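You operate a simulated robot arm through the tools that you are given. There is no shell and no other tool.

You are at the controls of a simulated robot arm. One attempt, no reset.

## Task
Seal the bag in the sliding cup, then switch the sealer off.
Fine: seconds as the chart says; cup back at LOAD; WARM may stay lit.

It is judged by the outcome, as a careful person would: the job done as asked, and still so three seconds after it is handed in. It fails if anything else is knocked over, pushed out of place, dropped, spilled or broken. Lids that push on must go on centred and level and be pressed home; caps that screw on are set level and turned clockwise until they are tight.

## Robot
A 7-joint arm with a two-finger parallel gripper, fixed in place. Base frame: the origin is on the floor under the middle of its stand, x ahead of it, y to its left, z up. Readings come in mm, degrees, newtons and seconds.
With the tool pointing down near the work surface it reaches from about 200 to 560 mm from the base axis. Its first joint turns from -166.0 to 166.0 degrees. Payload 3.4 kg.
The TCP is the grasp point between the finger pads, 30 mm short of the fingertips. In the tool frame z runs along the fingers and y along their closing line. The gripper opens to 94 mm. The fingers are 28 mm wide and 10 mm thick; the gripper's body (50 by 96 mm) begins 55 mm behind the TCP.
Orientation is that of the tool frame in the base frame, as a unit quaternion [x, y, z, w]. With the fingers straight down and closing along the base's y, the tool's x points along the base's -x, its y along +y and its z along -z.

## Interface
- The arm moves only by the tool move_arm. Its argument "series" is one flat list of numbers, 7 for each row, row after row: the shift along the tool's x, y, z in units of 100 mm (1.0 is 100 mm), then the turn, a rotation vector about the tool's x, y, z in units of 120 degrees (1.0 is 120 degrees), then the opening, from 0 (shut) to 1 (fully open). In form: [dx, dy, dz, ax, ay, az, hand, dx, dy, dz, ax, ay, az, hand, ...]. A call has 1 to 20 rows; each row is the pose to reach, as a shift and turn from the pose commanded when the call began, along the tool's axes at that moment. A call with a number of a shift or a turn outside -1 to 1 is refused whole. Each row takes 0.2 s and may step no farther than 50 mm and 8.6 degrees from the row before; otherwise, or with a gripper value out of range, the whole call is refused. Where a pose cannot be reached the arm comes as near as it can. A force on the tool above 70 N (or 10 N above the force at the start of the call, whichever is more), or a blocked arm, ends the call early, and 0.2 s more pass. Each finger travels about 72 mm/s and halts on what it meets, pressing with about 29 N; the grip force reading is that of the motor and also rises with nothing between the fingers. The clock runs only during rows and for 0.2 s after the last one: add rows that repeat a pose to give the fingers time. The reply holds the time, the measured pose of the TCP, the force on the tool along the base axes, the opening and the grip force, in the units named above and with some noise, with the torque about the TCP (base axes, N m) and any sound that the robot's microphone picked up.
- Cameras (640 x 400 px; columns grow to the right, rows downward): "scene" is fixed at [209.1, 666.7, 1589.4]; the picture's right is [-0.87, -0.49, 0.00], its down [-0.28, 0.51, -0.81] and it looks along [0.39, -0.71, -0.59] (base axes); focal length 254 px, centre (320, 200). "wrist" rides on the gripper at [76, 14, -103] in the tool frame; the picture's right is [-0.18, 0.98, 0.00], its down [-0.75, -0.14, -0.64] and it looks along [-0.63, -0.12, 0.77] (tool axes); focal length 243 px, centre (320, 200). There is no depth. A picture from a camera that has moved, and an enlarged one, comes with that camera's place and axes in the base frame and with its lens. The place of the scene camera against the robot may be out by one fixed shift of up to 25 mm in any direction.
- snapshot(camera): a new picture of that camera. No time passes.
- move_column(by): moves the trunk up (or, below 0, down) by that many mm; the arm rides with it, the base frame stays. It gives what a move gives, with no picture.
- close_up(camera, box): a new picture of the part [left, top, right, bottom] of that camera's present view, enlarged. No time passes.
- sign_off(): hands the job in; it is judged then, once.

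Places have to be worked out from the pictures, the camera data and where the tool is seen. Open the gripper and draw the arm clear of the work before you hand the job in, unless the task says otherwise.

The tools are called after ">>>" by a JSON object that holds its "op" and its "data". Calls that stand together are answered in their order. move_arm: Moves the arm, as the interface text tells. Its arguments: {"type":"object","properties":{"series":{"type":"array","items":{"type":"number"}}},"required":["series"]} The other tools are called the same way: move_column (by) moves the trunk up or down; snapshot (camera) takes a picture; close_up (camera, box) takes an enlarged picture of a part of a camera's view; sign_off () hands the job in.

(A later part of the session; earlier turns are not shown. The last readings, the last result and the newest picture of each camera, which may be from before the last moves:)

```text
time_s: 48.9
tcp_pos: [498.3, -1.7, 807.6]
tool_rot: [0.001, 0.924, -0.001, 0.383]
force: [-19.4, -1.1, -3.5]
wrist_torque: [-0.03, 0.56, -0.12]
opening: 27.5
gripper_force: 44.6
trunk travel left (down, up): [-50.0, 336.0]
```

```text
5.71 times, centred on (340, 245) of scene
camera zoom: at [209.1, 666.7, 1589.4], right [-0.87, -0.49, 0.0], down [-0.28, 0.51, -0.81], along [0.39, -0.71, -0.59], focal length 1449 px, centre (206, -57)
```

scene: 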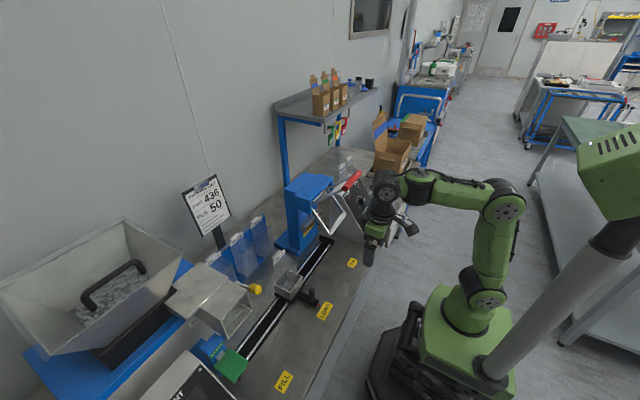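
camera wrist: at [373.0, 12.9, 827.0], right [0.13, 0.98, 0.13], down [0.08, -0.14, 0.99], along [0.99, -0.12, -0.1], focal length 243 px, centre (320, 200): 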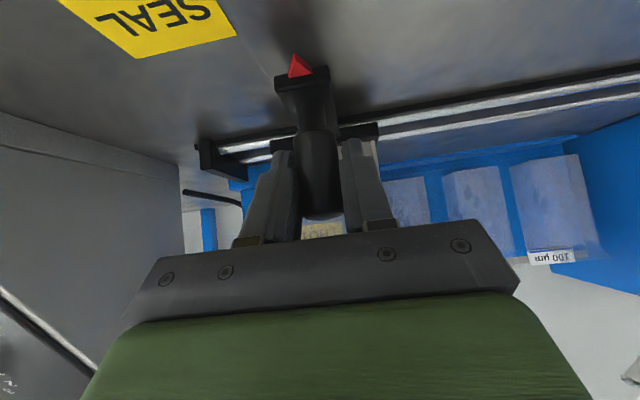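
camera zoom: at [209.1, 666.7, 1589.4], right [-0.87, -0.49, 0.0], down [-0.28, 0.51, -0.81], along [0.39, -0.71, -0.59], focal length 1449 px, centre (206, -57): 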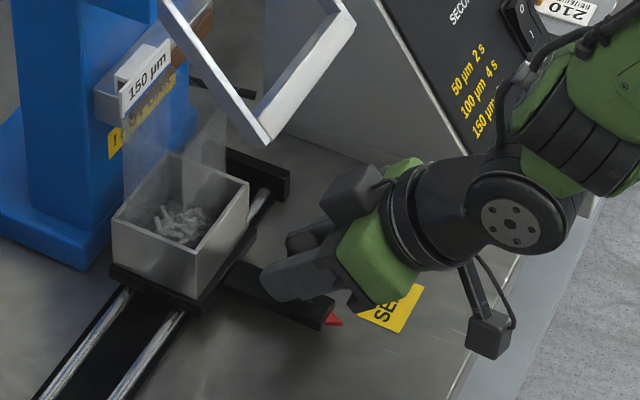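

By my estimates SEAL is about 250 mm from LOAD, so roughly 48 mm remain. I'll slide 40 mm more while relieving the x load, then compare the pointer with the label.

>>> {"op": "move_arm", "data": {"series": [0.011, -0.06, -0.011, 0, 0, 0, 0.1, 0.011, -0.16, -0.011, 0, 0, 0, 0.1, 0.011, -0.26, -0.011, 0, 0, 0, 0.1, 0.011, -0.34, -0.011, 0, 0, 0, 0.1, 0.011, -0.4, -0.011, 0, 0, 0, 0.1]}}

>>> {"op": "close_up", "data": {"camera": "scene", "box": [310, 210, 370, 280]}}

>>> {"op": "snapshot", "data": {"camera": "wrist"}}

```text
time_s: 50.1
tcp_pos: [498.2, -41.4, 809.6]
tool_rot: [0.001, 0.924, -0.001, 0.383]
force: [-4.5, -3.2, -10.3]
wrist_torque: [0.09, 0.58, 0.11]
opening: 27.7
gripper_force: 45.4
trunk travel left (down, up): [-50.0, 336.0]
```

```text
5.71 times, centred on (340, 245) of scene
camera zoom: at [209.1, 666.7, 1589.4], right [-0.87, -0.49, 0.0], down [-0.28, 0.51, -0.81], along [0.39, -0.71, -0.59], focal length 1449 px, centre (206, -57)
```

zoom: 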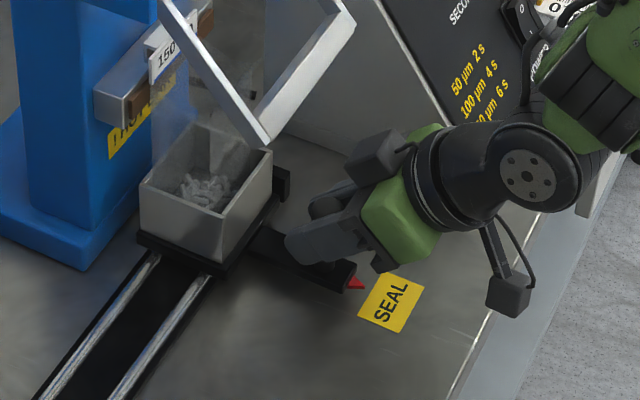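

```text
taken
camera wrist: at [373.1, -26.5, 826.8], right [0.13, 0.98, 0.13], down [0.08, -0.14, 0.99], along [0.99, -0.12, -0.09], focal length 243 px, centre (320, 200)
```

wrist: 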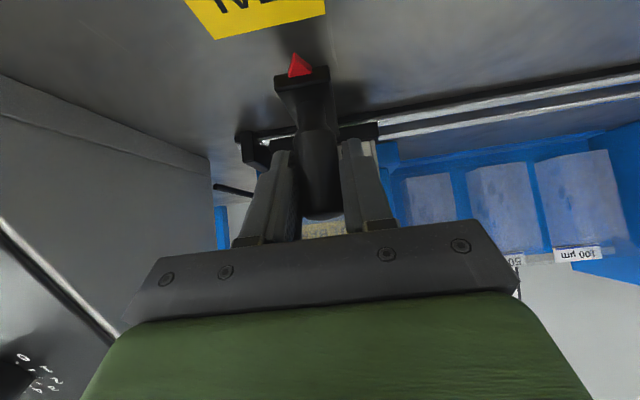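

The pointer is about 8–9 mm short of the SEAL label's centre, which agrees with my estimate of y≈-50. I'll slide the final 8.5 mm.

>>> {"op": "move_arm", "data": {"series": [0, -0.04, 0, 0, 0, 0, 0.1, 0, -0.07, 0, 0, 0, 0, 0.1, 0, -0.087, 0, 0, 0, 0, 0.1, 0, -0.087, 0, 0, 0, 0, 0.1]}}

>>> {"op": "close_up", "data": {"camera": "scene", "box": [310, 210, 370, 280]}}

>>> {"op": "close_up", "data": {"camera": "wrist", "box": [180, 0, 380, 120]}}

```text
time_s: 51.1
tcp_pos: [499.2, -48.2, 809.3]
tool_rot: [0.0, 0.924, 0.0, 0.383]
force: [-1.5, -1.7, -8.7]
wrist_torque: [-0.04, 0.19, 0.01]
opening: 27.7
gripper_force: 45.0
trunk travel left (down, up): [-50.0, 336.0]
```

```text
5.71 times, centred on (340, 245) of scene
camera zoom: at [209.1, 666.7, 1589.4], right [-0.87, -0.49, 0.0], down [-0.28, 0.51, -0.81], along [0.39, -0.71, -0.59], focal length 1449 px, centre (206, -57)
```

zoom: 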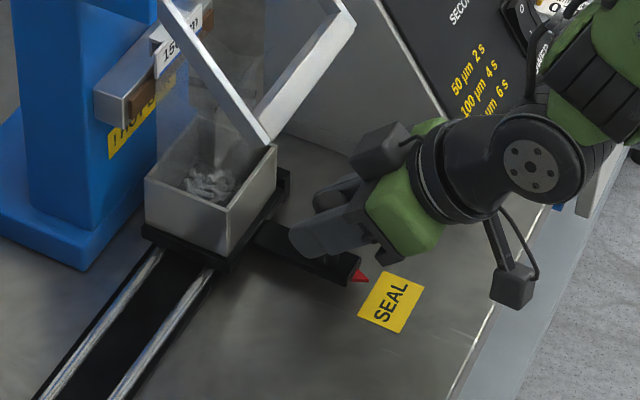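

```text
3.20 times, centred on (280, 60) of wrist
camera zoom: at [373.0, -34.1, 826.9], right [0.13, 0.98, 0.13], down [0.08, -0.14, 0.99], along [0.99, -0.12, -0.09], focal length 776 px, centre (448, 648)
```

zoom: 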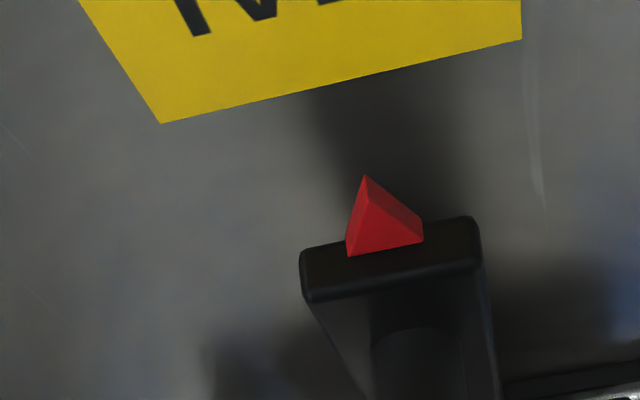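

The pointer is lined up with SEAL's centre. I'll open the fingers and back off along the tool axis without disturbing the cup.

>>> {"op": "move_arm", "data": {"series": [0, 0, 0, 0, 0, 0, 0.4, 0, 0, 0, 0, 0, 0, 0.6, 0, 0, 0, 0, 0, 0, 0.6, 0, 0, -0.2, 0, 0, 0, 0.6, 0, 0, -0.45, 0, 0, 0, 0.6, 0, 0, -0.7, 0, 0, 0, 0.6, 0, 0, -0.95, 0, 0, 0, 0.6]}}

>>> {"op": "snapshot", "data": {"camera": "wrist"}}

>>> {"op": "close_up", "data": {"camera": "scene", "box": [260, 160, 400, 290]}}

>>> {"op": "close_up", "data": {"camera": "scene", "box": [345, 170, 395, 210]}}

```text
time_s: 52.7
tcp_pos: [431.5, -48.4, 874.8]
tool_rot: [0.0, 0.924, 0.0, 0.384]
force: [0.1, 0.2, -1.2]
wrist_torque: [-0.02, -0.03, -0.01]
opening: 56.2
gripper_force: 0.0
trunk travel left (down, up): [-50.0, 336.0]
```

```text
taken
camera wrist: at [305.6, -33.8, 893.1], right [0.13, 0.98, 0.13], down [0.08, -0.14, 0.99], along [0.99, -0.12, -0.09], focal length 243 px, centre (320, 200)
```

wrist: 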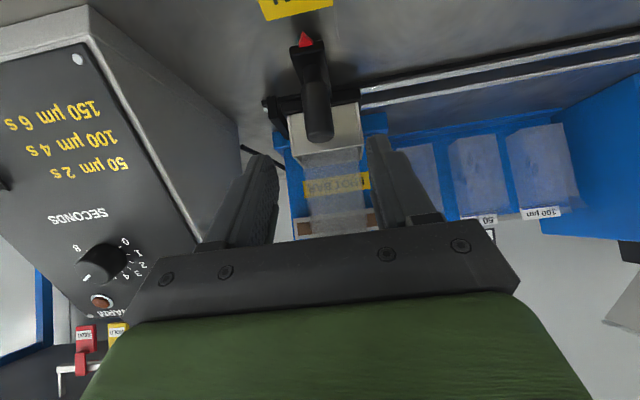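

```text
3.08 times, centred on (330, 225) of scene
camera zoom: at [209.1, 666.7, 1589.4], right [-0.87, -0.49, 0.0], down [-0.28, 0.51, -0.81], along [0.39, -0.71, -0.59], focal length 780 px, centre (289, 123)
```

zoom: 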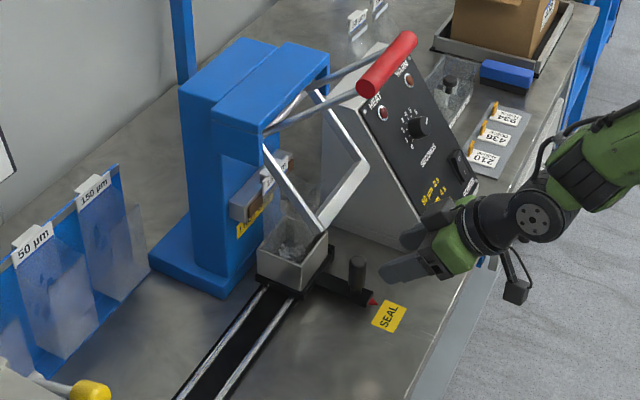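

```text
10.00 times, centred on (370, 190) of scene
camera zoom: at [209.1, 666.7, 1589.4], right [-0.87, -0.49, 0.0], down [-0.28, 0.51, -0.81], along [0.39, -0.71, -0.59], focal length 2535 px, centre (-180, 300)
```

zoom: 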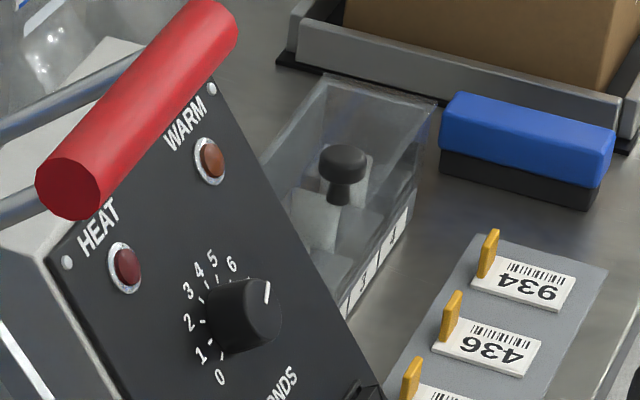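

The cup is placed at SEAL, with the bag standing between the frame bar and the hot bar. WARM is still dark. I'll back the arm away and rise to examine the lever before using it.

>>> {"op": "move_arm", "data": {"series": [0, 0, -0.33, 0, 0, 0, 0.8, 0, 0, -0.66, 0, 0, 0, 1, 0, 0, -0.98, 0, 0, 0, 1]}}

>>> {"op": "move_arm", "data": {"series": [-0.2, 0, -0.2, 0, 0.06, 0, 1, -0.4, 0, -0.4, 0, 0.12, 0, 1, -0.6, 0, -0.6, 0, 0.18, 0, 1, -0.75, 0, -0.75, 0, 0.24, 0, 1, -0.85, 0, -0.85, 0, 0.3, 0, 1]}}

>>> {"op": "snapshot", "data": {"camera": "wrist"}}

```text
time_s: 53.5
tcp_pos: [360.9, -48.4, 947.4]
tool_rot: [0.0, 0.923, 0.0, 0.384]
force: [0.4, -0.5, -0.6]
wrist_torque: [0.03, -0.01, -0.02]
opening: 93.8
gripper_force: 0.0
trunk travel left (down, up): [-50.0, 336.0]
```

```text
time_s: 54.7
tcp_pos: [361.1, -47.2, 1065.0]
tool_rot: [0.0, 0.997, 0.0, 0.079]
force: [-0.4, 0.2, 0.0]
wrist_torque: [0.03, -0.01, 0.0]
opening: 94.1
gripper_force: 0.0
trunk travel left (down, up): [-50.0, 336.0]
```

```text
taken
camera wrist: at [271.2, -34.2, 1154.7], right [0.18, 0.98, 0.03], down [0.64, -0.14, 0.75], along [0.74, -0.12, -0.66], focal length 243 px, centre (320, 200)
```

wrist: 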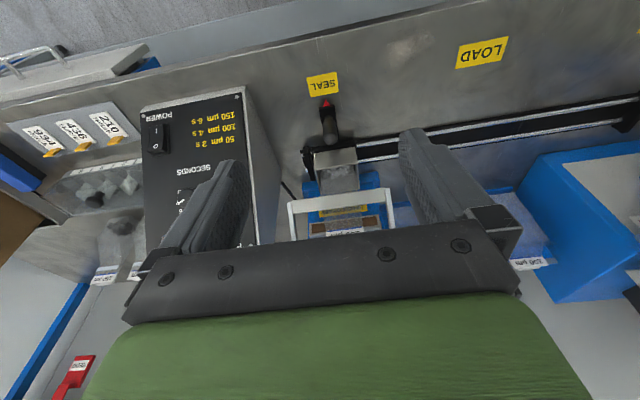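

The pointer is right on SEAL and the bag's top is between the frame bar and the hot bar. I'll rise another 95 mm to bring the red handle into view.

>>> {"op": "move_arm", "data": {"series": [0.05, 0, -0.33, 0, 0, 0, 1, 0.1, 0, -0.66, 0, 0, 0, 1, 0.147, 0, -0.985, 0, 0, 0, 1]}}

>>> {"op": "snapshot", "data": {"camera": "wrist"}}

```text
time_s: 55.5
tcp_pos: [333.6, -47.5, 1160.8]
tool_rot: [0.0, 0.997, 0.0, 0.078]
force: [-0.2, 0.4, -0.3]
wrist_torque: [-0.04, -0.03, -0.01]
opening: 93.9
gripper_force: 0.1
trunk travel left (down, up): [-50.0, 336.0]
```

```text
taken
camera wrist: at [242.9, -34.4, 1249.3], right [0.18, 0.98, 0.03], down [0.64, -0.14, 0.75], along [0.74, -0.12, -0.66], focal length 243 px, centre (320, 200)
```

wrist: 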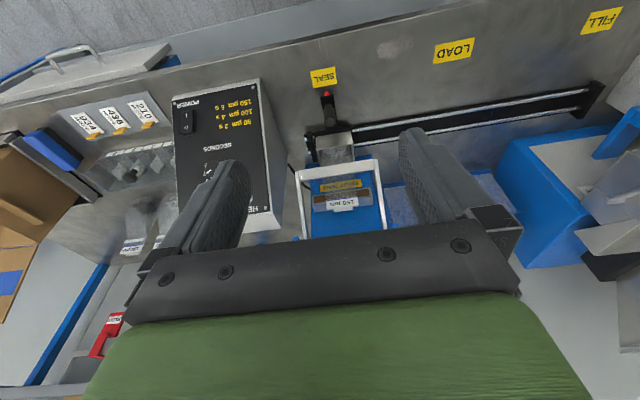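

The handle is still hidden behind the gripper, so I'll rise another 98 mm.

>>> {"op": "move_arm", "data": {"series": [0.05, 0, -0.33, 0, 0, 0, 1, 0.1, 0, -0.66, 0, 0, 0, 1, 0.15, 0, -0.98, 0, 0, 0, 1]}}

>>> {"op": "snapshot", "data": {"camera": "wrist"}}

>>> {"op": "close_up", "data": {"camera": "scene", "box": [345, 170, 395, 210]}}

```text
time_s: 56.0
tcp_pos: [324.3, -48.3, 1209.8]
tool_rot: [0.02, 0.995, 0.005, 0.097]
force: [23.4, 2.0, -21.5]
wrist_torque: [-0.36, 0.23, -0.38]
opening: 94.0
gripper_force: 0.0
out of reach, approached as far as the arm can: row 2
trunk travel left (down, up): [-50.0, 336.0]
stopped in row 2: the force on the tool passed its limit at 219 N (the readings are from after the stop); the commanded pose is now the measured one
```

```text
taken
camera wrist: at [231.8, -32.0, 1296.0], right [0.22, 0.97, 0.05], down [0.61, -0.18, 0.77], along [0.76, -0.14, -0.63], focal length 243 px, centre (320, 200)
```

wrist: 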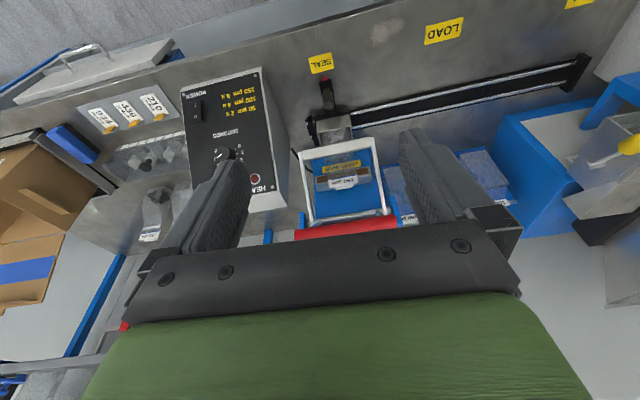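

```text
10.00 times, centred on (370, 190) of scene
camera zoom: at [209.1, 666.7, 1589.4], right [-0.87, -0.49, 0.0], down [-0.28, 0.51, -0.81], along [0.39, -0.71, -0.59], focal length 2535 px, centre (-180, 300)
```

zoom: 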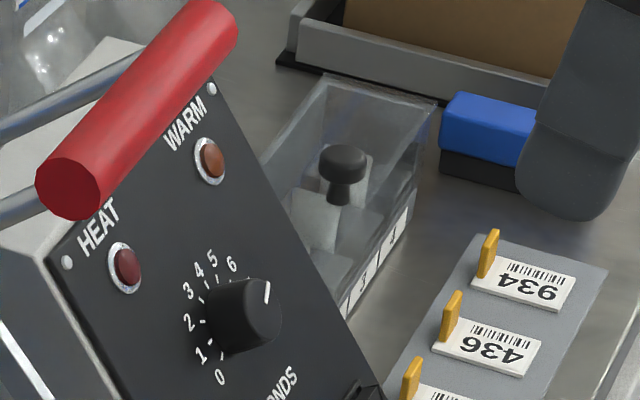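

The arm hit a reach limit going up, with a force spike. I'll check the scene to make sure nothing was touched.

>>> {"op": "snapshot", "data": {"camera": "scene"}}

>>> {"op": "close_up", "data": {"camera": "scene", "box": [260, 120, 480, 300]}}

```text
taken
```

scene: 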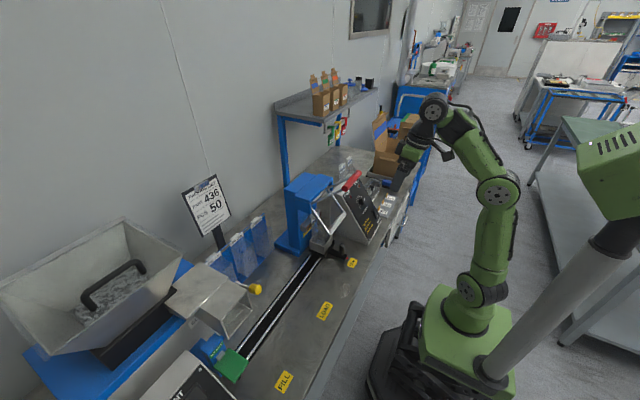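

```text
2.22 times, centred on (370, 210) of scene
camera zoom: at [209.1, 666.7, 1589.4], right [-0.87, -0.49, 0.0], down [-0.28, 0.51, -0.81], along [0.39, -0.71, -0.59], focal length 563 px, centre (209, 178)
```

zoom: 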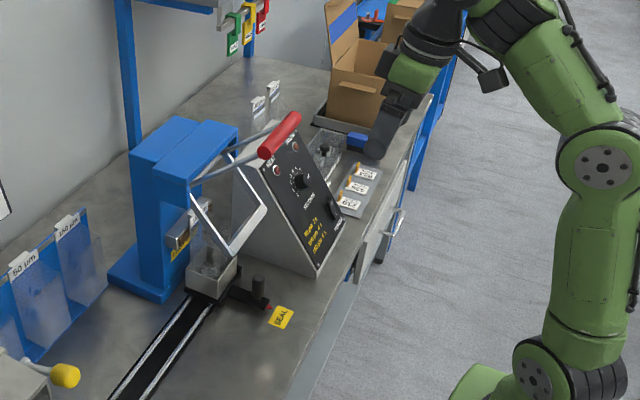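

Nothing was touched; it was just the arm's reach limit with the trunk low. I'll raise the trunk 150 mm to restore reach.

>>> {"op": "move_column", "data": {"by": 150}}

>>> {"op": "snapshot", "data": {"camera": "wrist"}}

```text
time_s: 57.8
tcp_pos: [325.1, -47.4, 1361.4]
tool_rot: [0.02, 0.995, 0.004, 0.097]
force: [32.3, 11.8, -31.4]
wrist_torque: [-1.43, 0.03, -1.46]
opening: 94.1
gripper_force: 0.1
trunk travel left (down, up): [-200.0, 186.0]
```

```text
taken
camera wrist: at [231.5, -32.1, 1447.0], right [0.22, 0.97, 0.05], down [0.61, -0.18, 0.77], along [0.76, -0.14, -0.63], focal length 243 px, centre (320, 200)
```

wrist: 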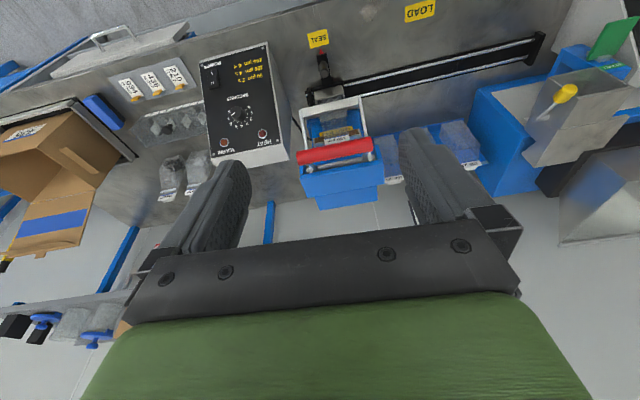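

There's a persistent 45 N on the tool even in free air, probably the wrist camera pressing on the arm's own link in this folded posture. I'll move down along the tool axis to relieve it.

>>> {"op": "move_arm", "data": {"series": [0, 0, 0.15, 0, 0, 0, 1, 0, 0, 0.35, 0, 0, 0, 1, 0, 0, 0.6, 0, 0, 0, 1]}}

>>> {"op": "snapshot", "data": {"camera": "wrist"}}

```text
time_s: 58.6
tcp_pos: [335.5, -47.7, 1302.7]
tool_rot: [0.02, 0.995, 0.004, 0.095]
force: [0.9, 0.6, -0.5]
wrist_torque: [0.06, 0.02, 0.01]
opening: 94.0
gripper_force: 0.0
trunk travel left (down, up): [-200.0, 186.0]
```

```text
taken
camera wrist: at [241.9, -31.1, 1389.1], right [0.22, 0.97, 0.05], down [0.61, -0.17, 0.77], along [0.76, -0.14, -0.64], focal length 243 px, centre (320, 200)
```

wrist: 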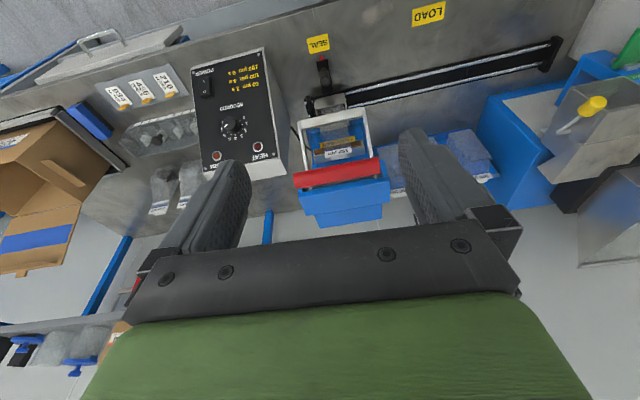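

The force is gone. From here the red handle, frame, bag and hot bar are all visible, so I'll zoom in.

>>> {"op": "close_up", "data": {"camera": "wrist", "box": [280, 90, 410, 230]}}

>>> {"op": "close_up", "data": {"camera": "scene", "box": [280, 165, 370, 255]}}

>>> {"op": "close_up", "data": {"camera": "wrist", "box": [190, 40, 300, 190]}}

```text
2.86 times, centred on (345, 160) of wrist
camera zoom: at [241.9, -31.1, 1389.1], right [0.22, 0.97, 0.05], down [0.61, -0.17, 0.77], along [0.76, -0.14, -0.64], focal length 693 px, centre (249, 314)
```

zoom: 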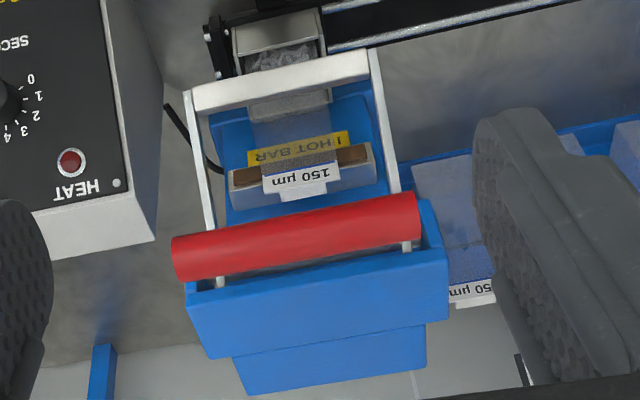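

```text
4.44 times, centred on (325, 210) of scene
camera zoom: at [209.1, 666.7, 1589.4], right [-0.87, -0.49, 0.0], down [-0.28, 0.51, -0.81], along [0.39, -0.71, -0.59], focal length 1127 px, centre (298, 156)
```

zoom: 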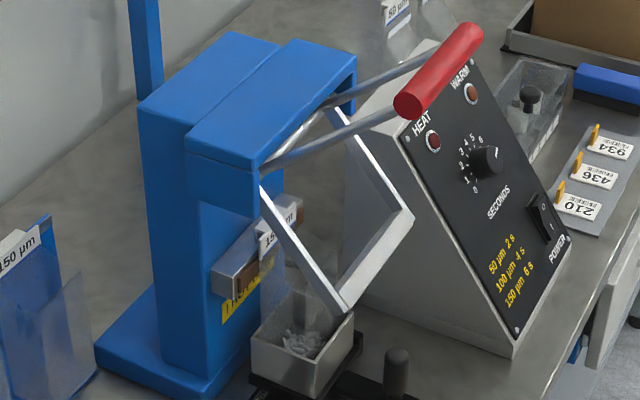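

```text
2.67 times, centred on (245, 115) of wrist
camera zoom: at [241.9, -31.1, 1389.1], right [0.22, 0.97, 0.05], down [0.61, -0.17, 0.77], along [0.76, -0.14, -0.64], focal length 647 px, centre (520, 427)
```

zoom: 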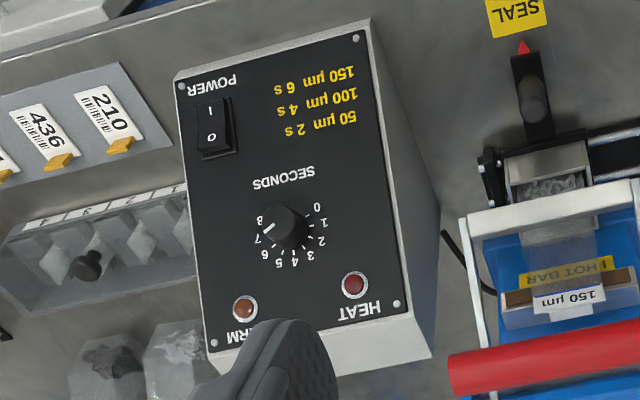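

The handle's centre is at about (478,-51,1148), the pivot at about (608,·,1035), and the bag lies in front of the hot bar, centred. Pressing the handle should swing it down and back toward me, to around (437,1050). I'll reorient the tool to pitch 65° in front of the handle while the sealer keeps warming.

>>> {"op": "move_arm", "data": {"series": [-0.025, -0.004, 0.132, -0.001, -0.0644, -0.0027, 1, -0.05, -0.009, 0.264, -0.002, -0.1289, -0.0054, 1, -0.075, -0.013, 0.396, -0.003, -0.1933, -0.0081, 1, -0.099, -0.017, 0.529, -0.004, -0.2577, -0.0108, 0.9, -0.124, -0.021, 0.661, -0.005, -0.3221, -0.0135, 0.8, -0.149, -0.026, 0.793, -0.006, -0.3866, -0.0162, 0.7, -0.174, -0.03, 0.925, -0.0072, -0.451, -0.0189, 0.6]}}

>>> {"op": "snapshot", "data": {"camera": "wrist"}}

>>> {"op": "close_up", "data": {"camera": "scene", "box": [280, 100, 480, 260]}}

```text
time_s: 60.2
tcp_pos: [371.4, -51.5, 1214.4]
tool_rot: [0.0, 0.843, 0.001, 0.538]
force: [-0.1, -0.1, -0.1]
wrist_torque: [0.01, 0.0, 0.03]
opening: 56.3
gripper_force: 0.0
out of reach, approached as far as the arm can: row 1, 2, 3
trunk travel left (down, up): [-200.0, 186.0]
```

```text
taken
camera wrist: at [246.1, -37.5, 1188.4], right [0.08, 0.98, 0.17], down [-0.27, -0.14, 0.95], along [0.96, -0.12, 0.25], focal length 243 px, centre (320, 200)
```

wrist: 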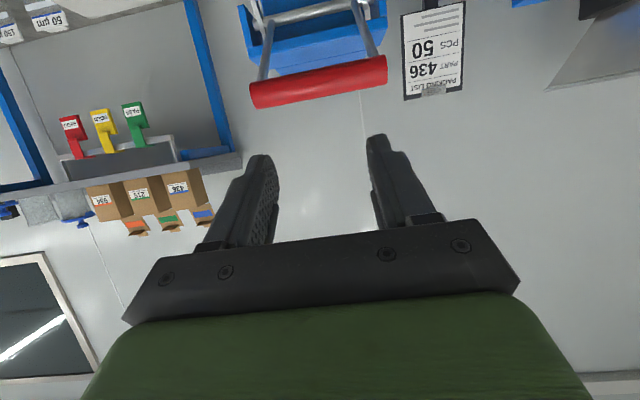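

```text
2.50 times, centred on (380, 180) of scene
camera zoom: at [209.1, 666.7, 1589.4], right [-0.87, -0.49, 0.0], down [-0.28, 0.51, -0.81], along [0.39, -0.71, -0.59], focal length 634 px, centre (170, 250)
```

zoom: 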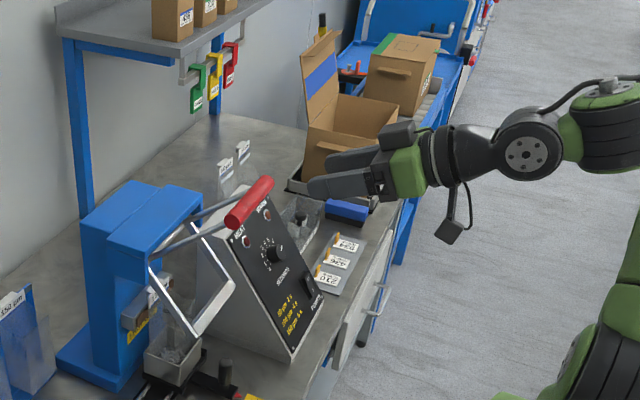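

The handle is confirmed at about (478,-50,1146). I'll roll +90° so the fingers sit above and below the handle, at a pre-grasp 80 mm away.

>>> {"op": "move_arm", "data": {"series": [0.015, 0.001, 0.041, 0, 0, 0.068, 0.6, 0.031, 0.003, 0.083, 0, 0, 0.136, 0.6, 0.046, 0.004, 0.124, 0, 0, 0.205, 0.6, 0.062, 0.005, 0.165, 0, 0, 0.273, 0.6, 0.077, 0.007, 0.207, 0, 0, 0.341, 0.6, 0.093, 0.008, 0.248, 0, 0, 0.409, 0.6, 0.108, 0.01, 0.29, 0, 0, 0.477, 0.6, 0.124, 0.011, 0.331, 0, 0, 0.545, 0.6, 0.139, 0.012, 0.372, 0, 0, 0.614, 0.6, 0.155, 0.014, 0.414, 0, 0, 0.682, 0.6, 0.17, 0.015, 0.455, 0, 0, 0.75, 0.6]}}

>>> {"op": "snapshot", "data": {"camera": "wrist"}}

>>> {"op": "close_up", "data": {"camera": "scene", "box": [280, 100, 480, 260]}}

```text
time_s: 62.6
tcp_pos: [403.9, -51.7, 1180.1]
tool_rot: [0.597, 0.595, 0.381, 0.38]
force: [0.7, 1.0, -0.1]
wrist_torque: [0.0, -0.02, 0.02]
opening: 56.6
gripper_force: 0.0
trunk travel left (down, up): [-200.0, 186.0]
```

```text
taken
camera wrist: at [317.8, 25.3, 1235.8], right [0.42, -0.19, 0.89], down [-0.64, -0.75, 0.14], along [0.64, -0.63, -0.43], focal length 243 px, centre (320, 200)
```

wrist: 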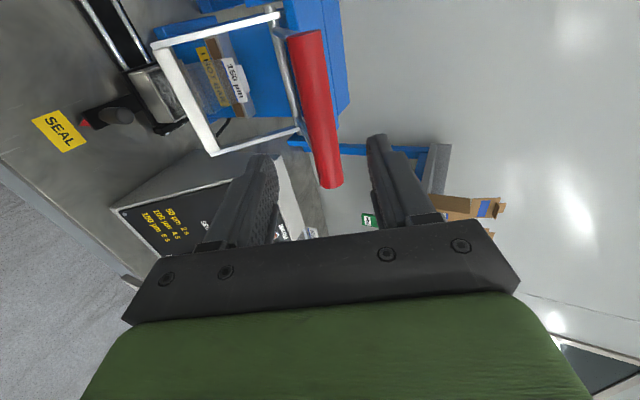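

```text
2.50 times, centred on (380, 180) of scene
camera zoom: at [209.1, 666.7, 1589.4], right [-0.87, -0.49, 0.0], down [-0.28, 0.51, -0.81], along [0.39, -0.71, -0.59], focal length 634 px, centre (170, 250)
```

zoom: 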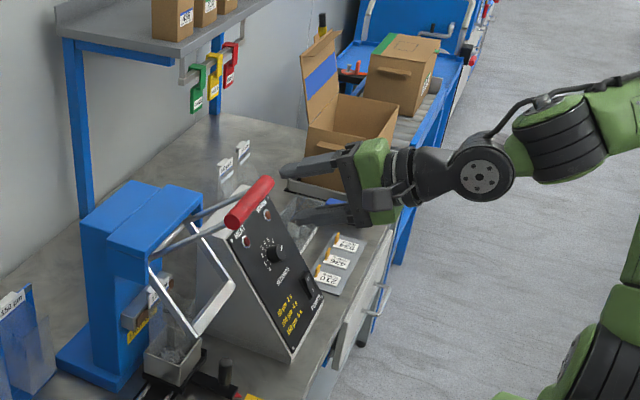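

The fingers line up above and below the handle. I'll check the lamps before engaging.

>>> {"op": "close_up", "data": {"camera": "scene", "box": [345, 170, 395, 210]}}

>>> {"op": "close_up", "data": {"camera": "wrist", "box": [230, 0, 410, 200]}}

```text
10.00 times, centred on (370, 190) of scene
camera zoom: at [209.1, 666.7, 1589.4], right [-0.87, -0.49, 0.0], down [-0.28, 0.51, -0.81], along [0.39, -0.71, -0.59], focal length 2535 px, centre (-180, 300)
```

zoom: 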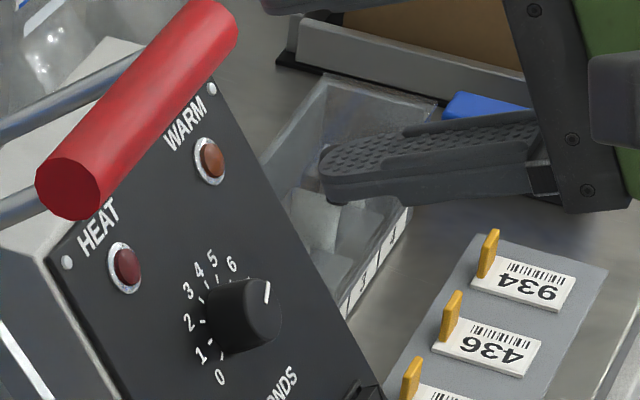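

```text
2.00 times, centred on (320, 100) of wrist
camera zoom: at [317.8, 25.3, 1235.8], right [0.42, -0.19, 0.89], down [-0.64, -0.75, 0.14], along [0.64, -0.63, -0.43], focal length 485 px, centre (320, 400)
```

zoom: 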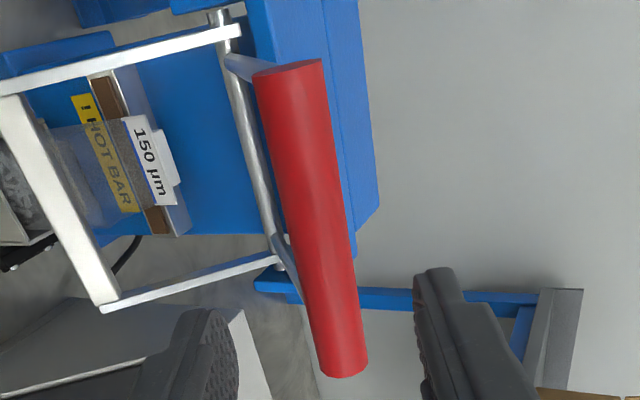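

WARM is still dark (38 s since on). I'll advance to straddle the handle without closing, then keep waiting and watching.

>>> {"op": "move_arm", "data": {"series": [0, 0, 0.15, 0, 0, 0, 0.6, 0, 0, 0.3, 0, 0, 0, 0.6, 0, 0, 0.45, 0, 0, 0, 0.6, 0, 0, 0.6, 0, 0, 0, 0.6, 0, 0, 0.72, 0, 0, 0, 0.6, 0, 0, 0.79, 0, 0, 0, 0.6]}}

>>> {"op": "snapshot", "data": {"camera": "wrist"}}

>>> {"op": "close_up", "data": {"camera": "scene", "box": [300, 150, 420, 250]}}

```text
time_s: 64.0
tcp_pos: [474.9, -50.3, 1146.2]
tool_rot: [0.596, 0.596, 0.381, 0.38]
force: [0.2, -0.5, 0.2]
wrist_torque: [-0.01, 0.03, 0.01]
opening: 56.1
gripper_force: 0.0
trunk travel left (down, up): [-200.0, 186.0]
```

```text
taken
camera wrist: at [389.3, 25.4, 1202.1], right [0.41, -0.18, 0.89], down [-0.64, -0.75, 0.14], along [0.64, -0.63, -0.43], focal length 243 px, centre (320, 200)
```

wrist: 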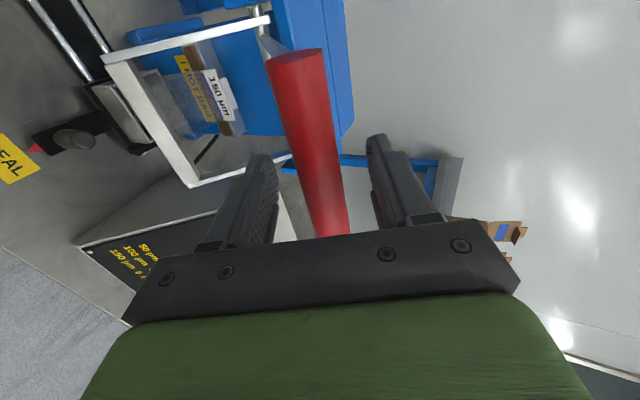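

```text
4.00 times, centred on (360, 200) of scene
camera zoom: at [209.1, 666.7, 1589.4], right [-0.87, -0.49, 0.0], down [-0.28, 0.51, -0.81], along [0.39, -0.71, -0.59], focal length 1014 px, centre (160, 200)
```

zoom: 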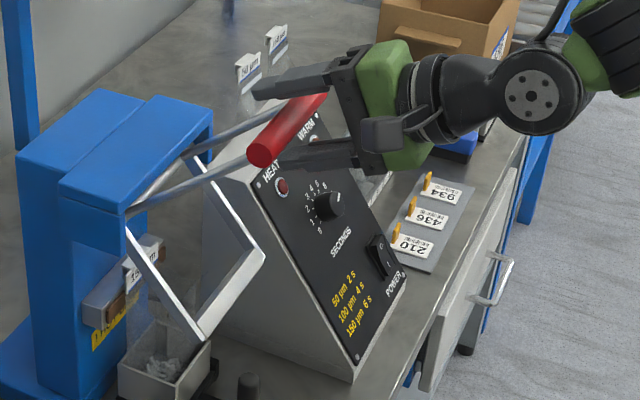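

The fingers straddle the handle with no contact. I'll wait a few seconds here and look at the lamps again.

>>> {"op": "move_arm", "data": {"series": [0, 0, 0, 0, 0, 0, 0.6, 0, 0, 0, 0, 0, 0, 0.6, 0, 0, 0, 0, 0, 0, 0.6, 0, 0, 0, 0, 0, 0, 0.6, 0, 0, 0, 0, 0, 0, 0.6, 0, 0, 0, 0, 0, 0, 0.6, 0, 0, 0, 0, 0, 0, 0.6, 0, 0, 0, 0, 0, 0, 0.6, 0, 0, 0, 0, 0, 0, 0.6, 0, 0, 0, 0, 0, 0, 0.6, 0, 0, 0, 0, 0, 0, 0.6, 0, 0, 0, 0, 0, 0, 0.6, 0, 0, 0, 0, 0, 0, 0.6, 0, 0, 0, 0, 0, 0, 0.6, 0, 0, 0, 0, 0, 0, 0.6, 0, 0, 0, 0, 0, 0, 0.6, 0, 0, 0, 0, 0, 0, 0.6, 0, 0, 0, 0, 0, 0, 0.6, 0, 0, 0, 0, 0, 0, 0.6, 0, 0, 0, 0, 0, 0, 0.6]}}

>>> {"op": "close_up", "data": {"camera": "scene", "box": [350, 165, 390, 215]}}

```text
time_s: 68.2
tcp_pos: [474.5, -49.8, 1145.8]
tool_rot: [0.596, 0.597, 0.38, 0.38]
force: [-0.1, 0.9, -0.5]
wrist_torque: [-0.01, -0.01, 0.0]
opening: 56.5
gripper_force: 0.1
trunk travel left (down, up): [-200.0, 186.0]
```

```text
8.00 times, centred on (370, 190) of scene
camera zoom: at [209.1, 666.7, 1589.4], right [-0.87, -0.49, 0.0], down [-0.28, 0.51, -0.81], along [0.39, -0.71, -0.59], focal length 2028 px, centre (-80, 280)
```

zoom: 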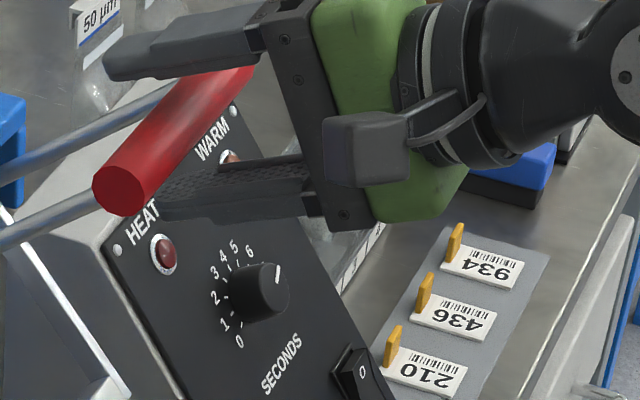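

WARM is still unlit. A careful operator would give it more time, so I'll idle about 12 s more and check again.

>>> {"op": "move_arm", "data": {"series": [0, 0, 0, 0, 0, 0, 0.6, 0, 0, 0, 0, 0, 0, 0.6, 0, 0, 0, 0, 0, 0, 0.6, 0, 0, 0, 0, 0, 0, 0.6, 0, 0, 0, 0, 0, 0, 0.6, 0, 0, 0, 0, 0, 0, 0.6, 0, 0, 0, 0, 0, 0, 0.6, 0, 0, 0, 0, 0, 0, 0.6, 0, 0, 0, 0, 0, 0, 0.6, 0, 0, 0, 0, 0, 0, 0.6, 0, 0, 0, 0, 0, 0, 0.6, 0, 0, 0, 0, 0, 0, 0.6, 0, 0, 0, 0, 0, 0, 0.6, 0, 0, 0, 0, 0, 0, 0.6, 0, 0, 0, 0, 0, 0, 0.6, 0, 0, 0, 0, 0, 0, 0.6, 0, 0, 0, 0, 0, 0, 0.6, 0, 0, 0, 0, 0, 0, 0.6, 0, 0, 0, 0, 0, 0, 0.6, 0, 0, 0, 0, 0, 0, 0.6]}}

>>> {"op": "move_arm", "data": {"series": [0, 0, 0, 0, 0, 0, 0.6, 0, 0, 0, 0, 0, 0, 0.6, 0, 0, 0, 0, 0, 0, 0.6, 0, 0, 0, 0, 0, 0, 0.6, 0, 0, 0, 0, 0, 0, 0.6, 0, 0, 0, 0, 0, 0, 0.6, 0, 0, 0, 0, 0, 0, 0.6, 0, 0, 0, 0, 0, 0, 0.6, 0, 0, 0, 0, 0, 0, 0.6, 0, 0, 0, 0, 0, 0, 0.6, 0, 0, 0, 0, 0, 0, 0.6, 0, 0, 0, 0, 0, 0, 0.6, 0, 0, 0, 0, 0, 0, 0.6, 0, 0, 0, 0, 0, 0, 0.6, 0, 0, 0, 0, 0, 0, 0.6, 0, 0, 0, 0, 0, 0, 0.6, 0, 0, 0, 0, 0, 0, 0.6, 0, 0, 0, 0, 0, 0, 0.6, 0, 0, 0, 0, 0, 0, 0.6, 0, 0, 0, 0, 0, 0, 0.6]}}

>>> {"op": "move_arm", "data": {"series": [0, 0, 0, 0, 0, 0, 0.6, 0, 0, 0, 0, 0, 0, 0.6, 0, 0, 0, 0, 0, 0, 0.6, 0, 0, 0, 0, 0, 0, 0.6, 0, 0, 0, 0, 0, 0, 0.6, 0, 0, 0, 0, 0, 0, 0.6, 0, 0, 0, 0, 0, 0, 0.6, 0, 0, 0, 0, 0, 0, 0.6, 0, 0, 0, 0, 0, 0, 0.6, 0, 0, 0, 0, 0, 0, 0.6, 0, 0, 0, 0, 0, 0, 0.6, 0, 0, 0, 0, 0, 0, 0.6, 0, 0, 0, 0, 0, 0, 0.6, 0, 0, 0, 0, 0, 0, 0.6, 0, 0, 0, 0, 0, 0, 0.6, 0, 0, 0, 0, 0, 0, 0.6, 0, 0, 0, 0, 0, 0, 0.6, 0, 0, 0, 0, 0, 0, 0.6, 0, 0, 0, 0, 0, 0, 0.6, 0, 0, 0, 0, 0, 0, 0.6]}}

>>> {"op": "close_up", "data": {"camera": "scene", "box": [350, 165, 390, 215]}}

```text
time_s: 72.4
tcp_pos: [475.9, -50.0, 1145.0]
tool_rot: [0.597, 0.596, 0.38, 0.379]
force: [0.1, 0.4, -0.4]
wrist_torque: [-0.02, 0.01, 0.02]
opening: 56.4
gripper_force: 0.2
trunk travel left (down, up): [-200.0, 186.0]
```

```text
time_s: 76.6
tcp_pos: [475.3, -50.9, 1145.2]
tool_rot: [0.597, 0.596, 0.381, 0.38]
force: [0.1, -0.7, 0.8]
wrist_torque: [-0.02, 0.03, 0.0]
opening: 56.4
gripper_force: 0.0
trunk travel left (down, up): [-200.0, 186.0]
```

```text
time_s: 80.8
tcp_pos: [474.2, -49.8, 1145.1]
tool_rot: [0.597, 0.596, 0.38, 0.379]
force: [-0.3, -0.1, 0.4]
wrist_torque: [-0.01, 0.03, 0.01]
opening: 56.6
gripper_force: 0.0
trunk travel left (down, up): [-200.0, 186.0]
```

```text
8.00 times, centred on (370, 190) of scene
camera zoom: at [209.1, 666.7, 1589.4], right [-0.87, -0.49, 0.0], down [-0.28, 0.51, -0.81], along [0.39, -0.71, -0.59], focal length 2028 px, centre (-80, 280)
```

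zoom: 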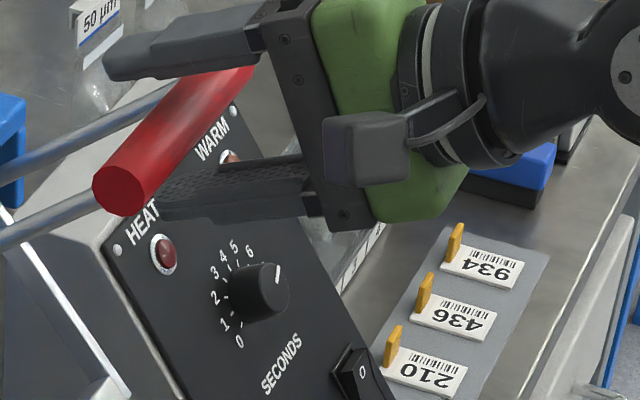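

After 56 s there's still no change, so this is most likely an impulse sealer whose HEAT runs when the jaw closes, with WARM lighting afterward. The HEAT lamp will confirm that. I'll close loosely around the handle (~31 mm) and start drawing it down along its arc.

>>> {"op": "move_arm", "data": {"series": [0, 0, 0, 0, 0, 0, 0.45, 0, 0, 0, 0, 0, 0, 0.33, 0, 0, 0, 0, 0, 0, 0.33, 0, -0.08, -0.02, 0, 0, 0, 0.33, 0, -0.16, -0.035, 0, 0, 0, 0.33, 0, -0.24, -0.05, 0, 0, 0, 0.33, 0, -0.32, -0.055, 0, 0, 0, 0.33]}}

>>> {"op": "close_up", "data": {"camera": "scene", "box": [280, 155, 400, 255]}}

```text
time_s: 82.4
tcp_pos: [456.9, -49.5, 1119.7]
tool_rot: [0.596, 0.597, 0.38, 0.379]
force: [-1.1, -0.7, 3.1]
wrist_torque: [-0.04, -0.02, -0.03]
opening: 32.2
gripper_force: 0.9
trunk travel left (down, up): [-200.0, 186.0]
```

```text
4.00 times, centred on (340, 205) of scene
camera zoom: at [209.1, 666.7, 1589.4], right [-0.87, -0.49, 0.0], down [-0.28, 0.51, -0.81], along [0.39, -0.71, -0.59], focal length 1014 px, centre (240, 180)
```

zoom: 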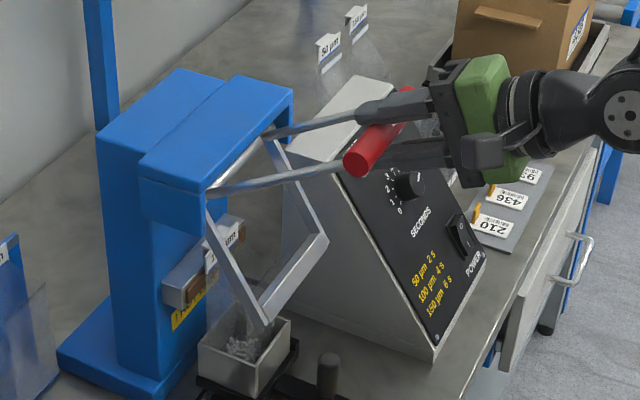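

The lever swings freely with about 3 N, and the frame is moving toward the hot bar. I'll continue down along the arc.

>>> {"op": "move_arm", "data": {"series": [0, -0.08, -0.005, 0, 0, 0, 0.33, 0, -0.16, -0.005, 0, 0, 0, 0.33, 0, -0.24, 0, 0, 0, 0, 0.33, 0, -0.32, 0.005, 0, 0, 0, 0.33, 0, -0.4, 0.015, 0, 0, 0, 0.33, 0, -0.46, 0.025, 0, 0, 0, 0.33]}}

>>> {"op": "close_up", "data": {"camera": "scene", "box": [280, 155, 400, 255]}}

>>> {"op": "snapshot", "data": {"camera": "wrist"}}

```text
time_s: 83.8
tcp_pos: [439.6, -49.3, 1076.8]
tool_rot: [0.596, 0.596, 0.381, 0.379]
force: [-1.0, 0.4, 3.3]
wrist_torque: [-0.05, -0.06, -0.04]
opening: 32.4
gripper_force: 1.4
trunk travel left (down, up): [-200.0, 186.0]
```

```text
4.00 times, centred on (340, 205) of scene
camera zoom: at [209.1, 666.7, 1589.4], right [-0.87, -0.49, 0.0], down [-0.28, 0.51, -0.81], along [0.39, -0.71, -0.59], focal length 1014 px, centre (240, 180)
```

zoom: 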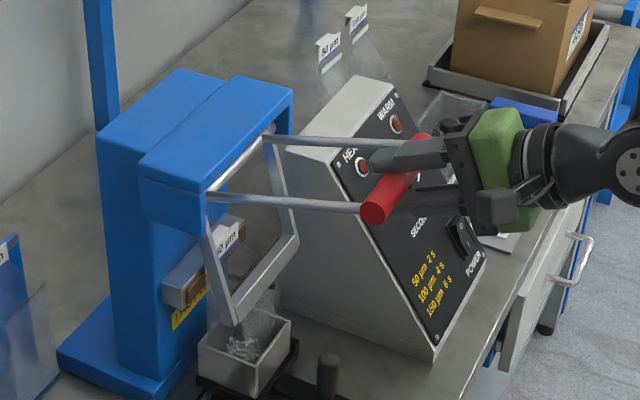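

```text
taken
camera wrist: at [352.9, 25.6, 1132.5], right [0.41, -0.18, 0.89], down [-0.64, -0.75, 0.14], along [0.65, -0.63, -0.43], focal length 243 px, centre (320, 200)
```

wrist: 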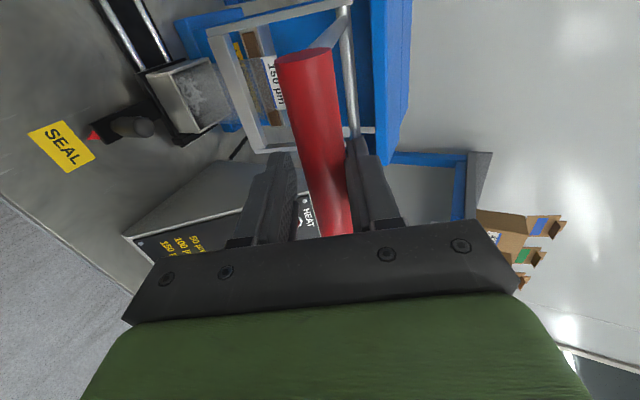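

The frame bar is about 25 mm from the hot bar. I'll continue in smaller steps, watching force.

>>> {"op": "move_arm", "data": {"series": [0, -0.05, 0.01, 0, 0, 0, 0.33, 0, -0.1, 0.025, 0, 0, 0, 0.33, 0, -0.15, 0.04, 0, 0, 0, 0.33, 0, -0.2, 0.055, 0, 0, 0, 0.33]}}

>>> {"op": "close_up", "data": {"camera": "scene", "box": [280, 155, 400, 255]}}

```text
time_s: 84.8
tcp_pos: [435.2, -49.4, 1056.8]
tool_rot: [0.596, 0.596, 0.381, 0.38]
force: [-0.2, -1.2, 2.9]
wrist_torque: [0.01, 0.0, 0.04]
opening: 32.9
gripper_force: 2.0
trunk travel left (down, up): [-200.0, 186.0]
```

```text
4.00 times, centred on (340, 205) of scene
camera zoom: at [209.1, 666.7, 1589.4], right [-0.87, -0.49, 0.0], down [-0.28, 0.51, -0.81], along [0.39, -0.71, -0.59], focal length 1014 px, centre (240, 180)
```

zoom: 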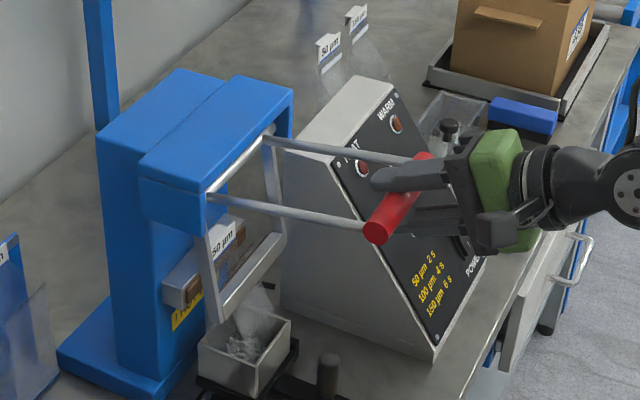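

The bar is nearly there and force is still low. Going on in 5 mm steps.

>>> {"op": "move_arm", "data": {"series": [0, -0.05, 0.02, 0, 0, 0, 0.33, 0, -0.09, 0.04, 0, 0, 0, 0.33, 0, -0.13, 0.06, 0, 0, 0, 0.33]}}

>>> {"op": "close_up", "data": {"camera": "scene", "box": [280, 155, 400, 255]}}

```text
time_s: 85.6
tcp_pos: [437.5, -49.4, 1041.6]
tool_rot: [0.597, 0.596, 0.38, 0.379]
force: [-0.8, 0.3, 3.5]
wrist_torque: [0.0, -0.02, 0.01]
opening: 33.1
gripper_force: 1.4
trunk travel left (down, up): [-200.0, 186.0]
```

```text
4.00 times, centred on (340, 205) of scene
camera zoom: at [209.1, 666.7, 1589.4], right [-0.87, -0.49, 0.0], down [-0.28, 0.51, -0.81], along [0.39, -0.71, -0.59], focal length 1014 px, centre (240, 180)
```

zoom: 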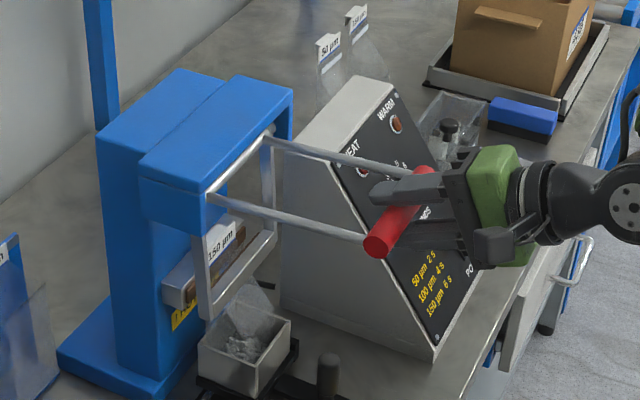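

The bar is just about to pinch the bag on the hot bar. A few more 4 mm steps until I feel resistance.

>>> {"op": "move_arm", "data": {"series": [0, -0.04, 0.02, 0, 0, 0, 0.33, 0, -0.08, 0.04, 0, 0, 0, 0.33, 0, -0.12, 0.06, 0, 0, 0, 0.33]}}

>>> {"op": "close_up", "data": {"camera": "scene", "box": [280, 155, 400, 255]}}

```text
time_s: 86.4
tcp_pos: [439.2, -49.3, 1031.0]
tool_rot: [0.595, 0.595, 0.382, 0.382]
force: [1.8, 1.2, 22.3]
wrist_torque: [-0.01, -0.17, 0.0]
opening: 43.3
gripper_force: 10.9
trunk travel left (down, up): [-200.0, 186.0]
```

```text
4.00 times, centred on (340, 205) of scene
camera zoom: at [209.1, 666.7, 1589.4], right [-0.87, -0.49, 0.0], down [-0.28, 0.51, -0.81], along [0.39, -0.71, -0.59], focal length 1014 px, centre (240, 180)
```

zoom: 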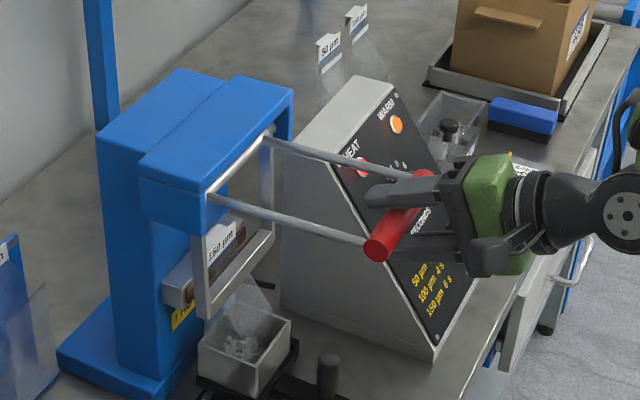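

HEAT and WARM are both lit, with about 22 N on the lever, so the 6 s timed heat has started. I'll hold this pose steady.

>>> {"op": "move_arm", "data": {"series": [0, 0, 0, 0, 0, 0, 0.33, 0, 0, 0, 0, 0, 0, 0.33, 0, 0, 0, 0, 0, 0, 0.33, 0, 0, 0, 0, 0, 0, 0.33, 0, 0, 0, 0, 0, 0, 0.33, 0, 0, 0, 0, 0, 0, 0.33, 0, 0, 0, 0, 0, 0, 0.33, 0, 0, 0, 0, 0, 0, 0.33, 0, 0, 0, 0, 0, 0, 0.33, 0, 0, 0, 0, 0, 0, 0.33]}}

>>> {"op": "close_up", "data": {"camera": "scene", "box": [320, 160, 400, 220]}}

```text
time_s: 88.6
tcp_pos: [437.1, -49.1, 1029.6]
tool_rot: [0.596, 0.595, 0.382, 0.381]
force: [6.9, 2.6, 24.4]
wrist_torque: [-0.03, -0.11, 0.07]
opening: 45.7
gripper_force: 12.5
trunk travel left (down, up): [-200.0, 186.0]
```

```text
6.67 times, centred on (360, 190) of scene
camera zoom: at [209.1, 666.7, 1589.4], right [-0.87, -0.49, 0.0], down [-0.28, 0.51, -0.81], along [0.39, -0.71, -0.59], focal length 1690 px, centre (53, 267)
```

zoom: 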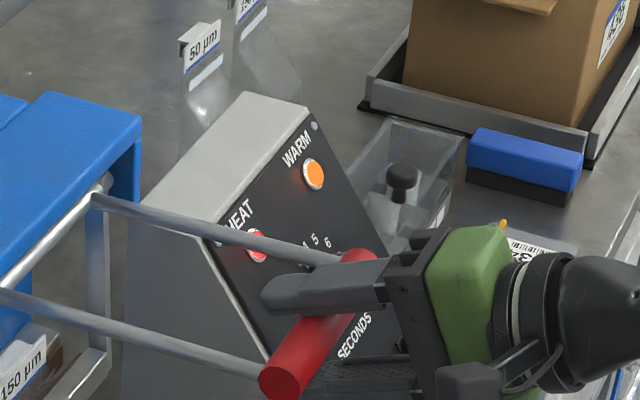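

HEAT (red) and WARM (orange) are both glowing and the hold is steady. I'll keep holding past the 6 s mark.

>>> {"op": "move_arm", "data": {"series": [0, 0, 0, 0, 0, 0, 0.33, 0, 0, 0, 0, 0, 0, 0.33, 0, 0, 0, 0, 0, 0, 0.33, 0, 0, 0, 0, 0, 0, 0.33, 0, 0, 0, 0, 0, 0, 0.33, 0, 0, 0, 0, 0, 0, 0.33, 0, 0, 0, 0, 0, 0, 0.33, 0, 0, 0, 0, 0, 0, 0.33, 0, 0, 0, 0, 0, 0, 0.33, 0, 0, 0, 0, 0, 0, 0.33, 0, 0, 0, 0, 0, 0, 0.33, 0, 0, 0, 0, 0, 0, 0.33, 0, 0, 0, 0, 0, 0, 0.33, 0, 0, 0, 0, 0, 0, 0.33, 0, 0, 0, 0, 0, 0, 0.33, 0, 0, 0, 0, 0, 0, 0.33]}}

>>> {"op": "close_up", "data": {"camera": "scene", "box": [320, 160, 400, 220]}}

```text
time_s: 92.0
tcp_pos: [437.6, -48.9, 1030.3]
tool_rot: [0.596, 0.595, 0.381, 0.382]
force: [6.8, 1.8, 24.7]
wrist_torque: [-0.06, -0.12, 0.0]
opening: 45.5
gripper_force: 13.0
trunk travel left (down, up): [-200.0, 186.0]
```

```text
6.67 times, centred on (360, 190) of scene
camera zoom: at [209.1, 666.7, 1589.4], right [-0.87, -0.49, 0.0], down [-0.28, 0.51, -0.81], along [0.39, -0.71, -0.59], focal length 1690 px, centre (53, 267)
```

zoom: 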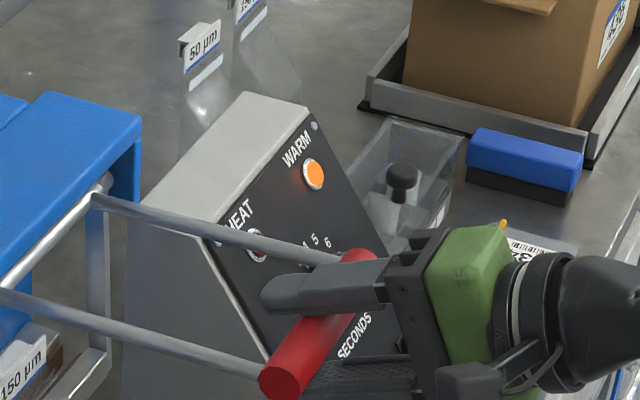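

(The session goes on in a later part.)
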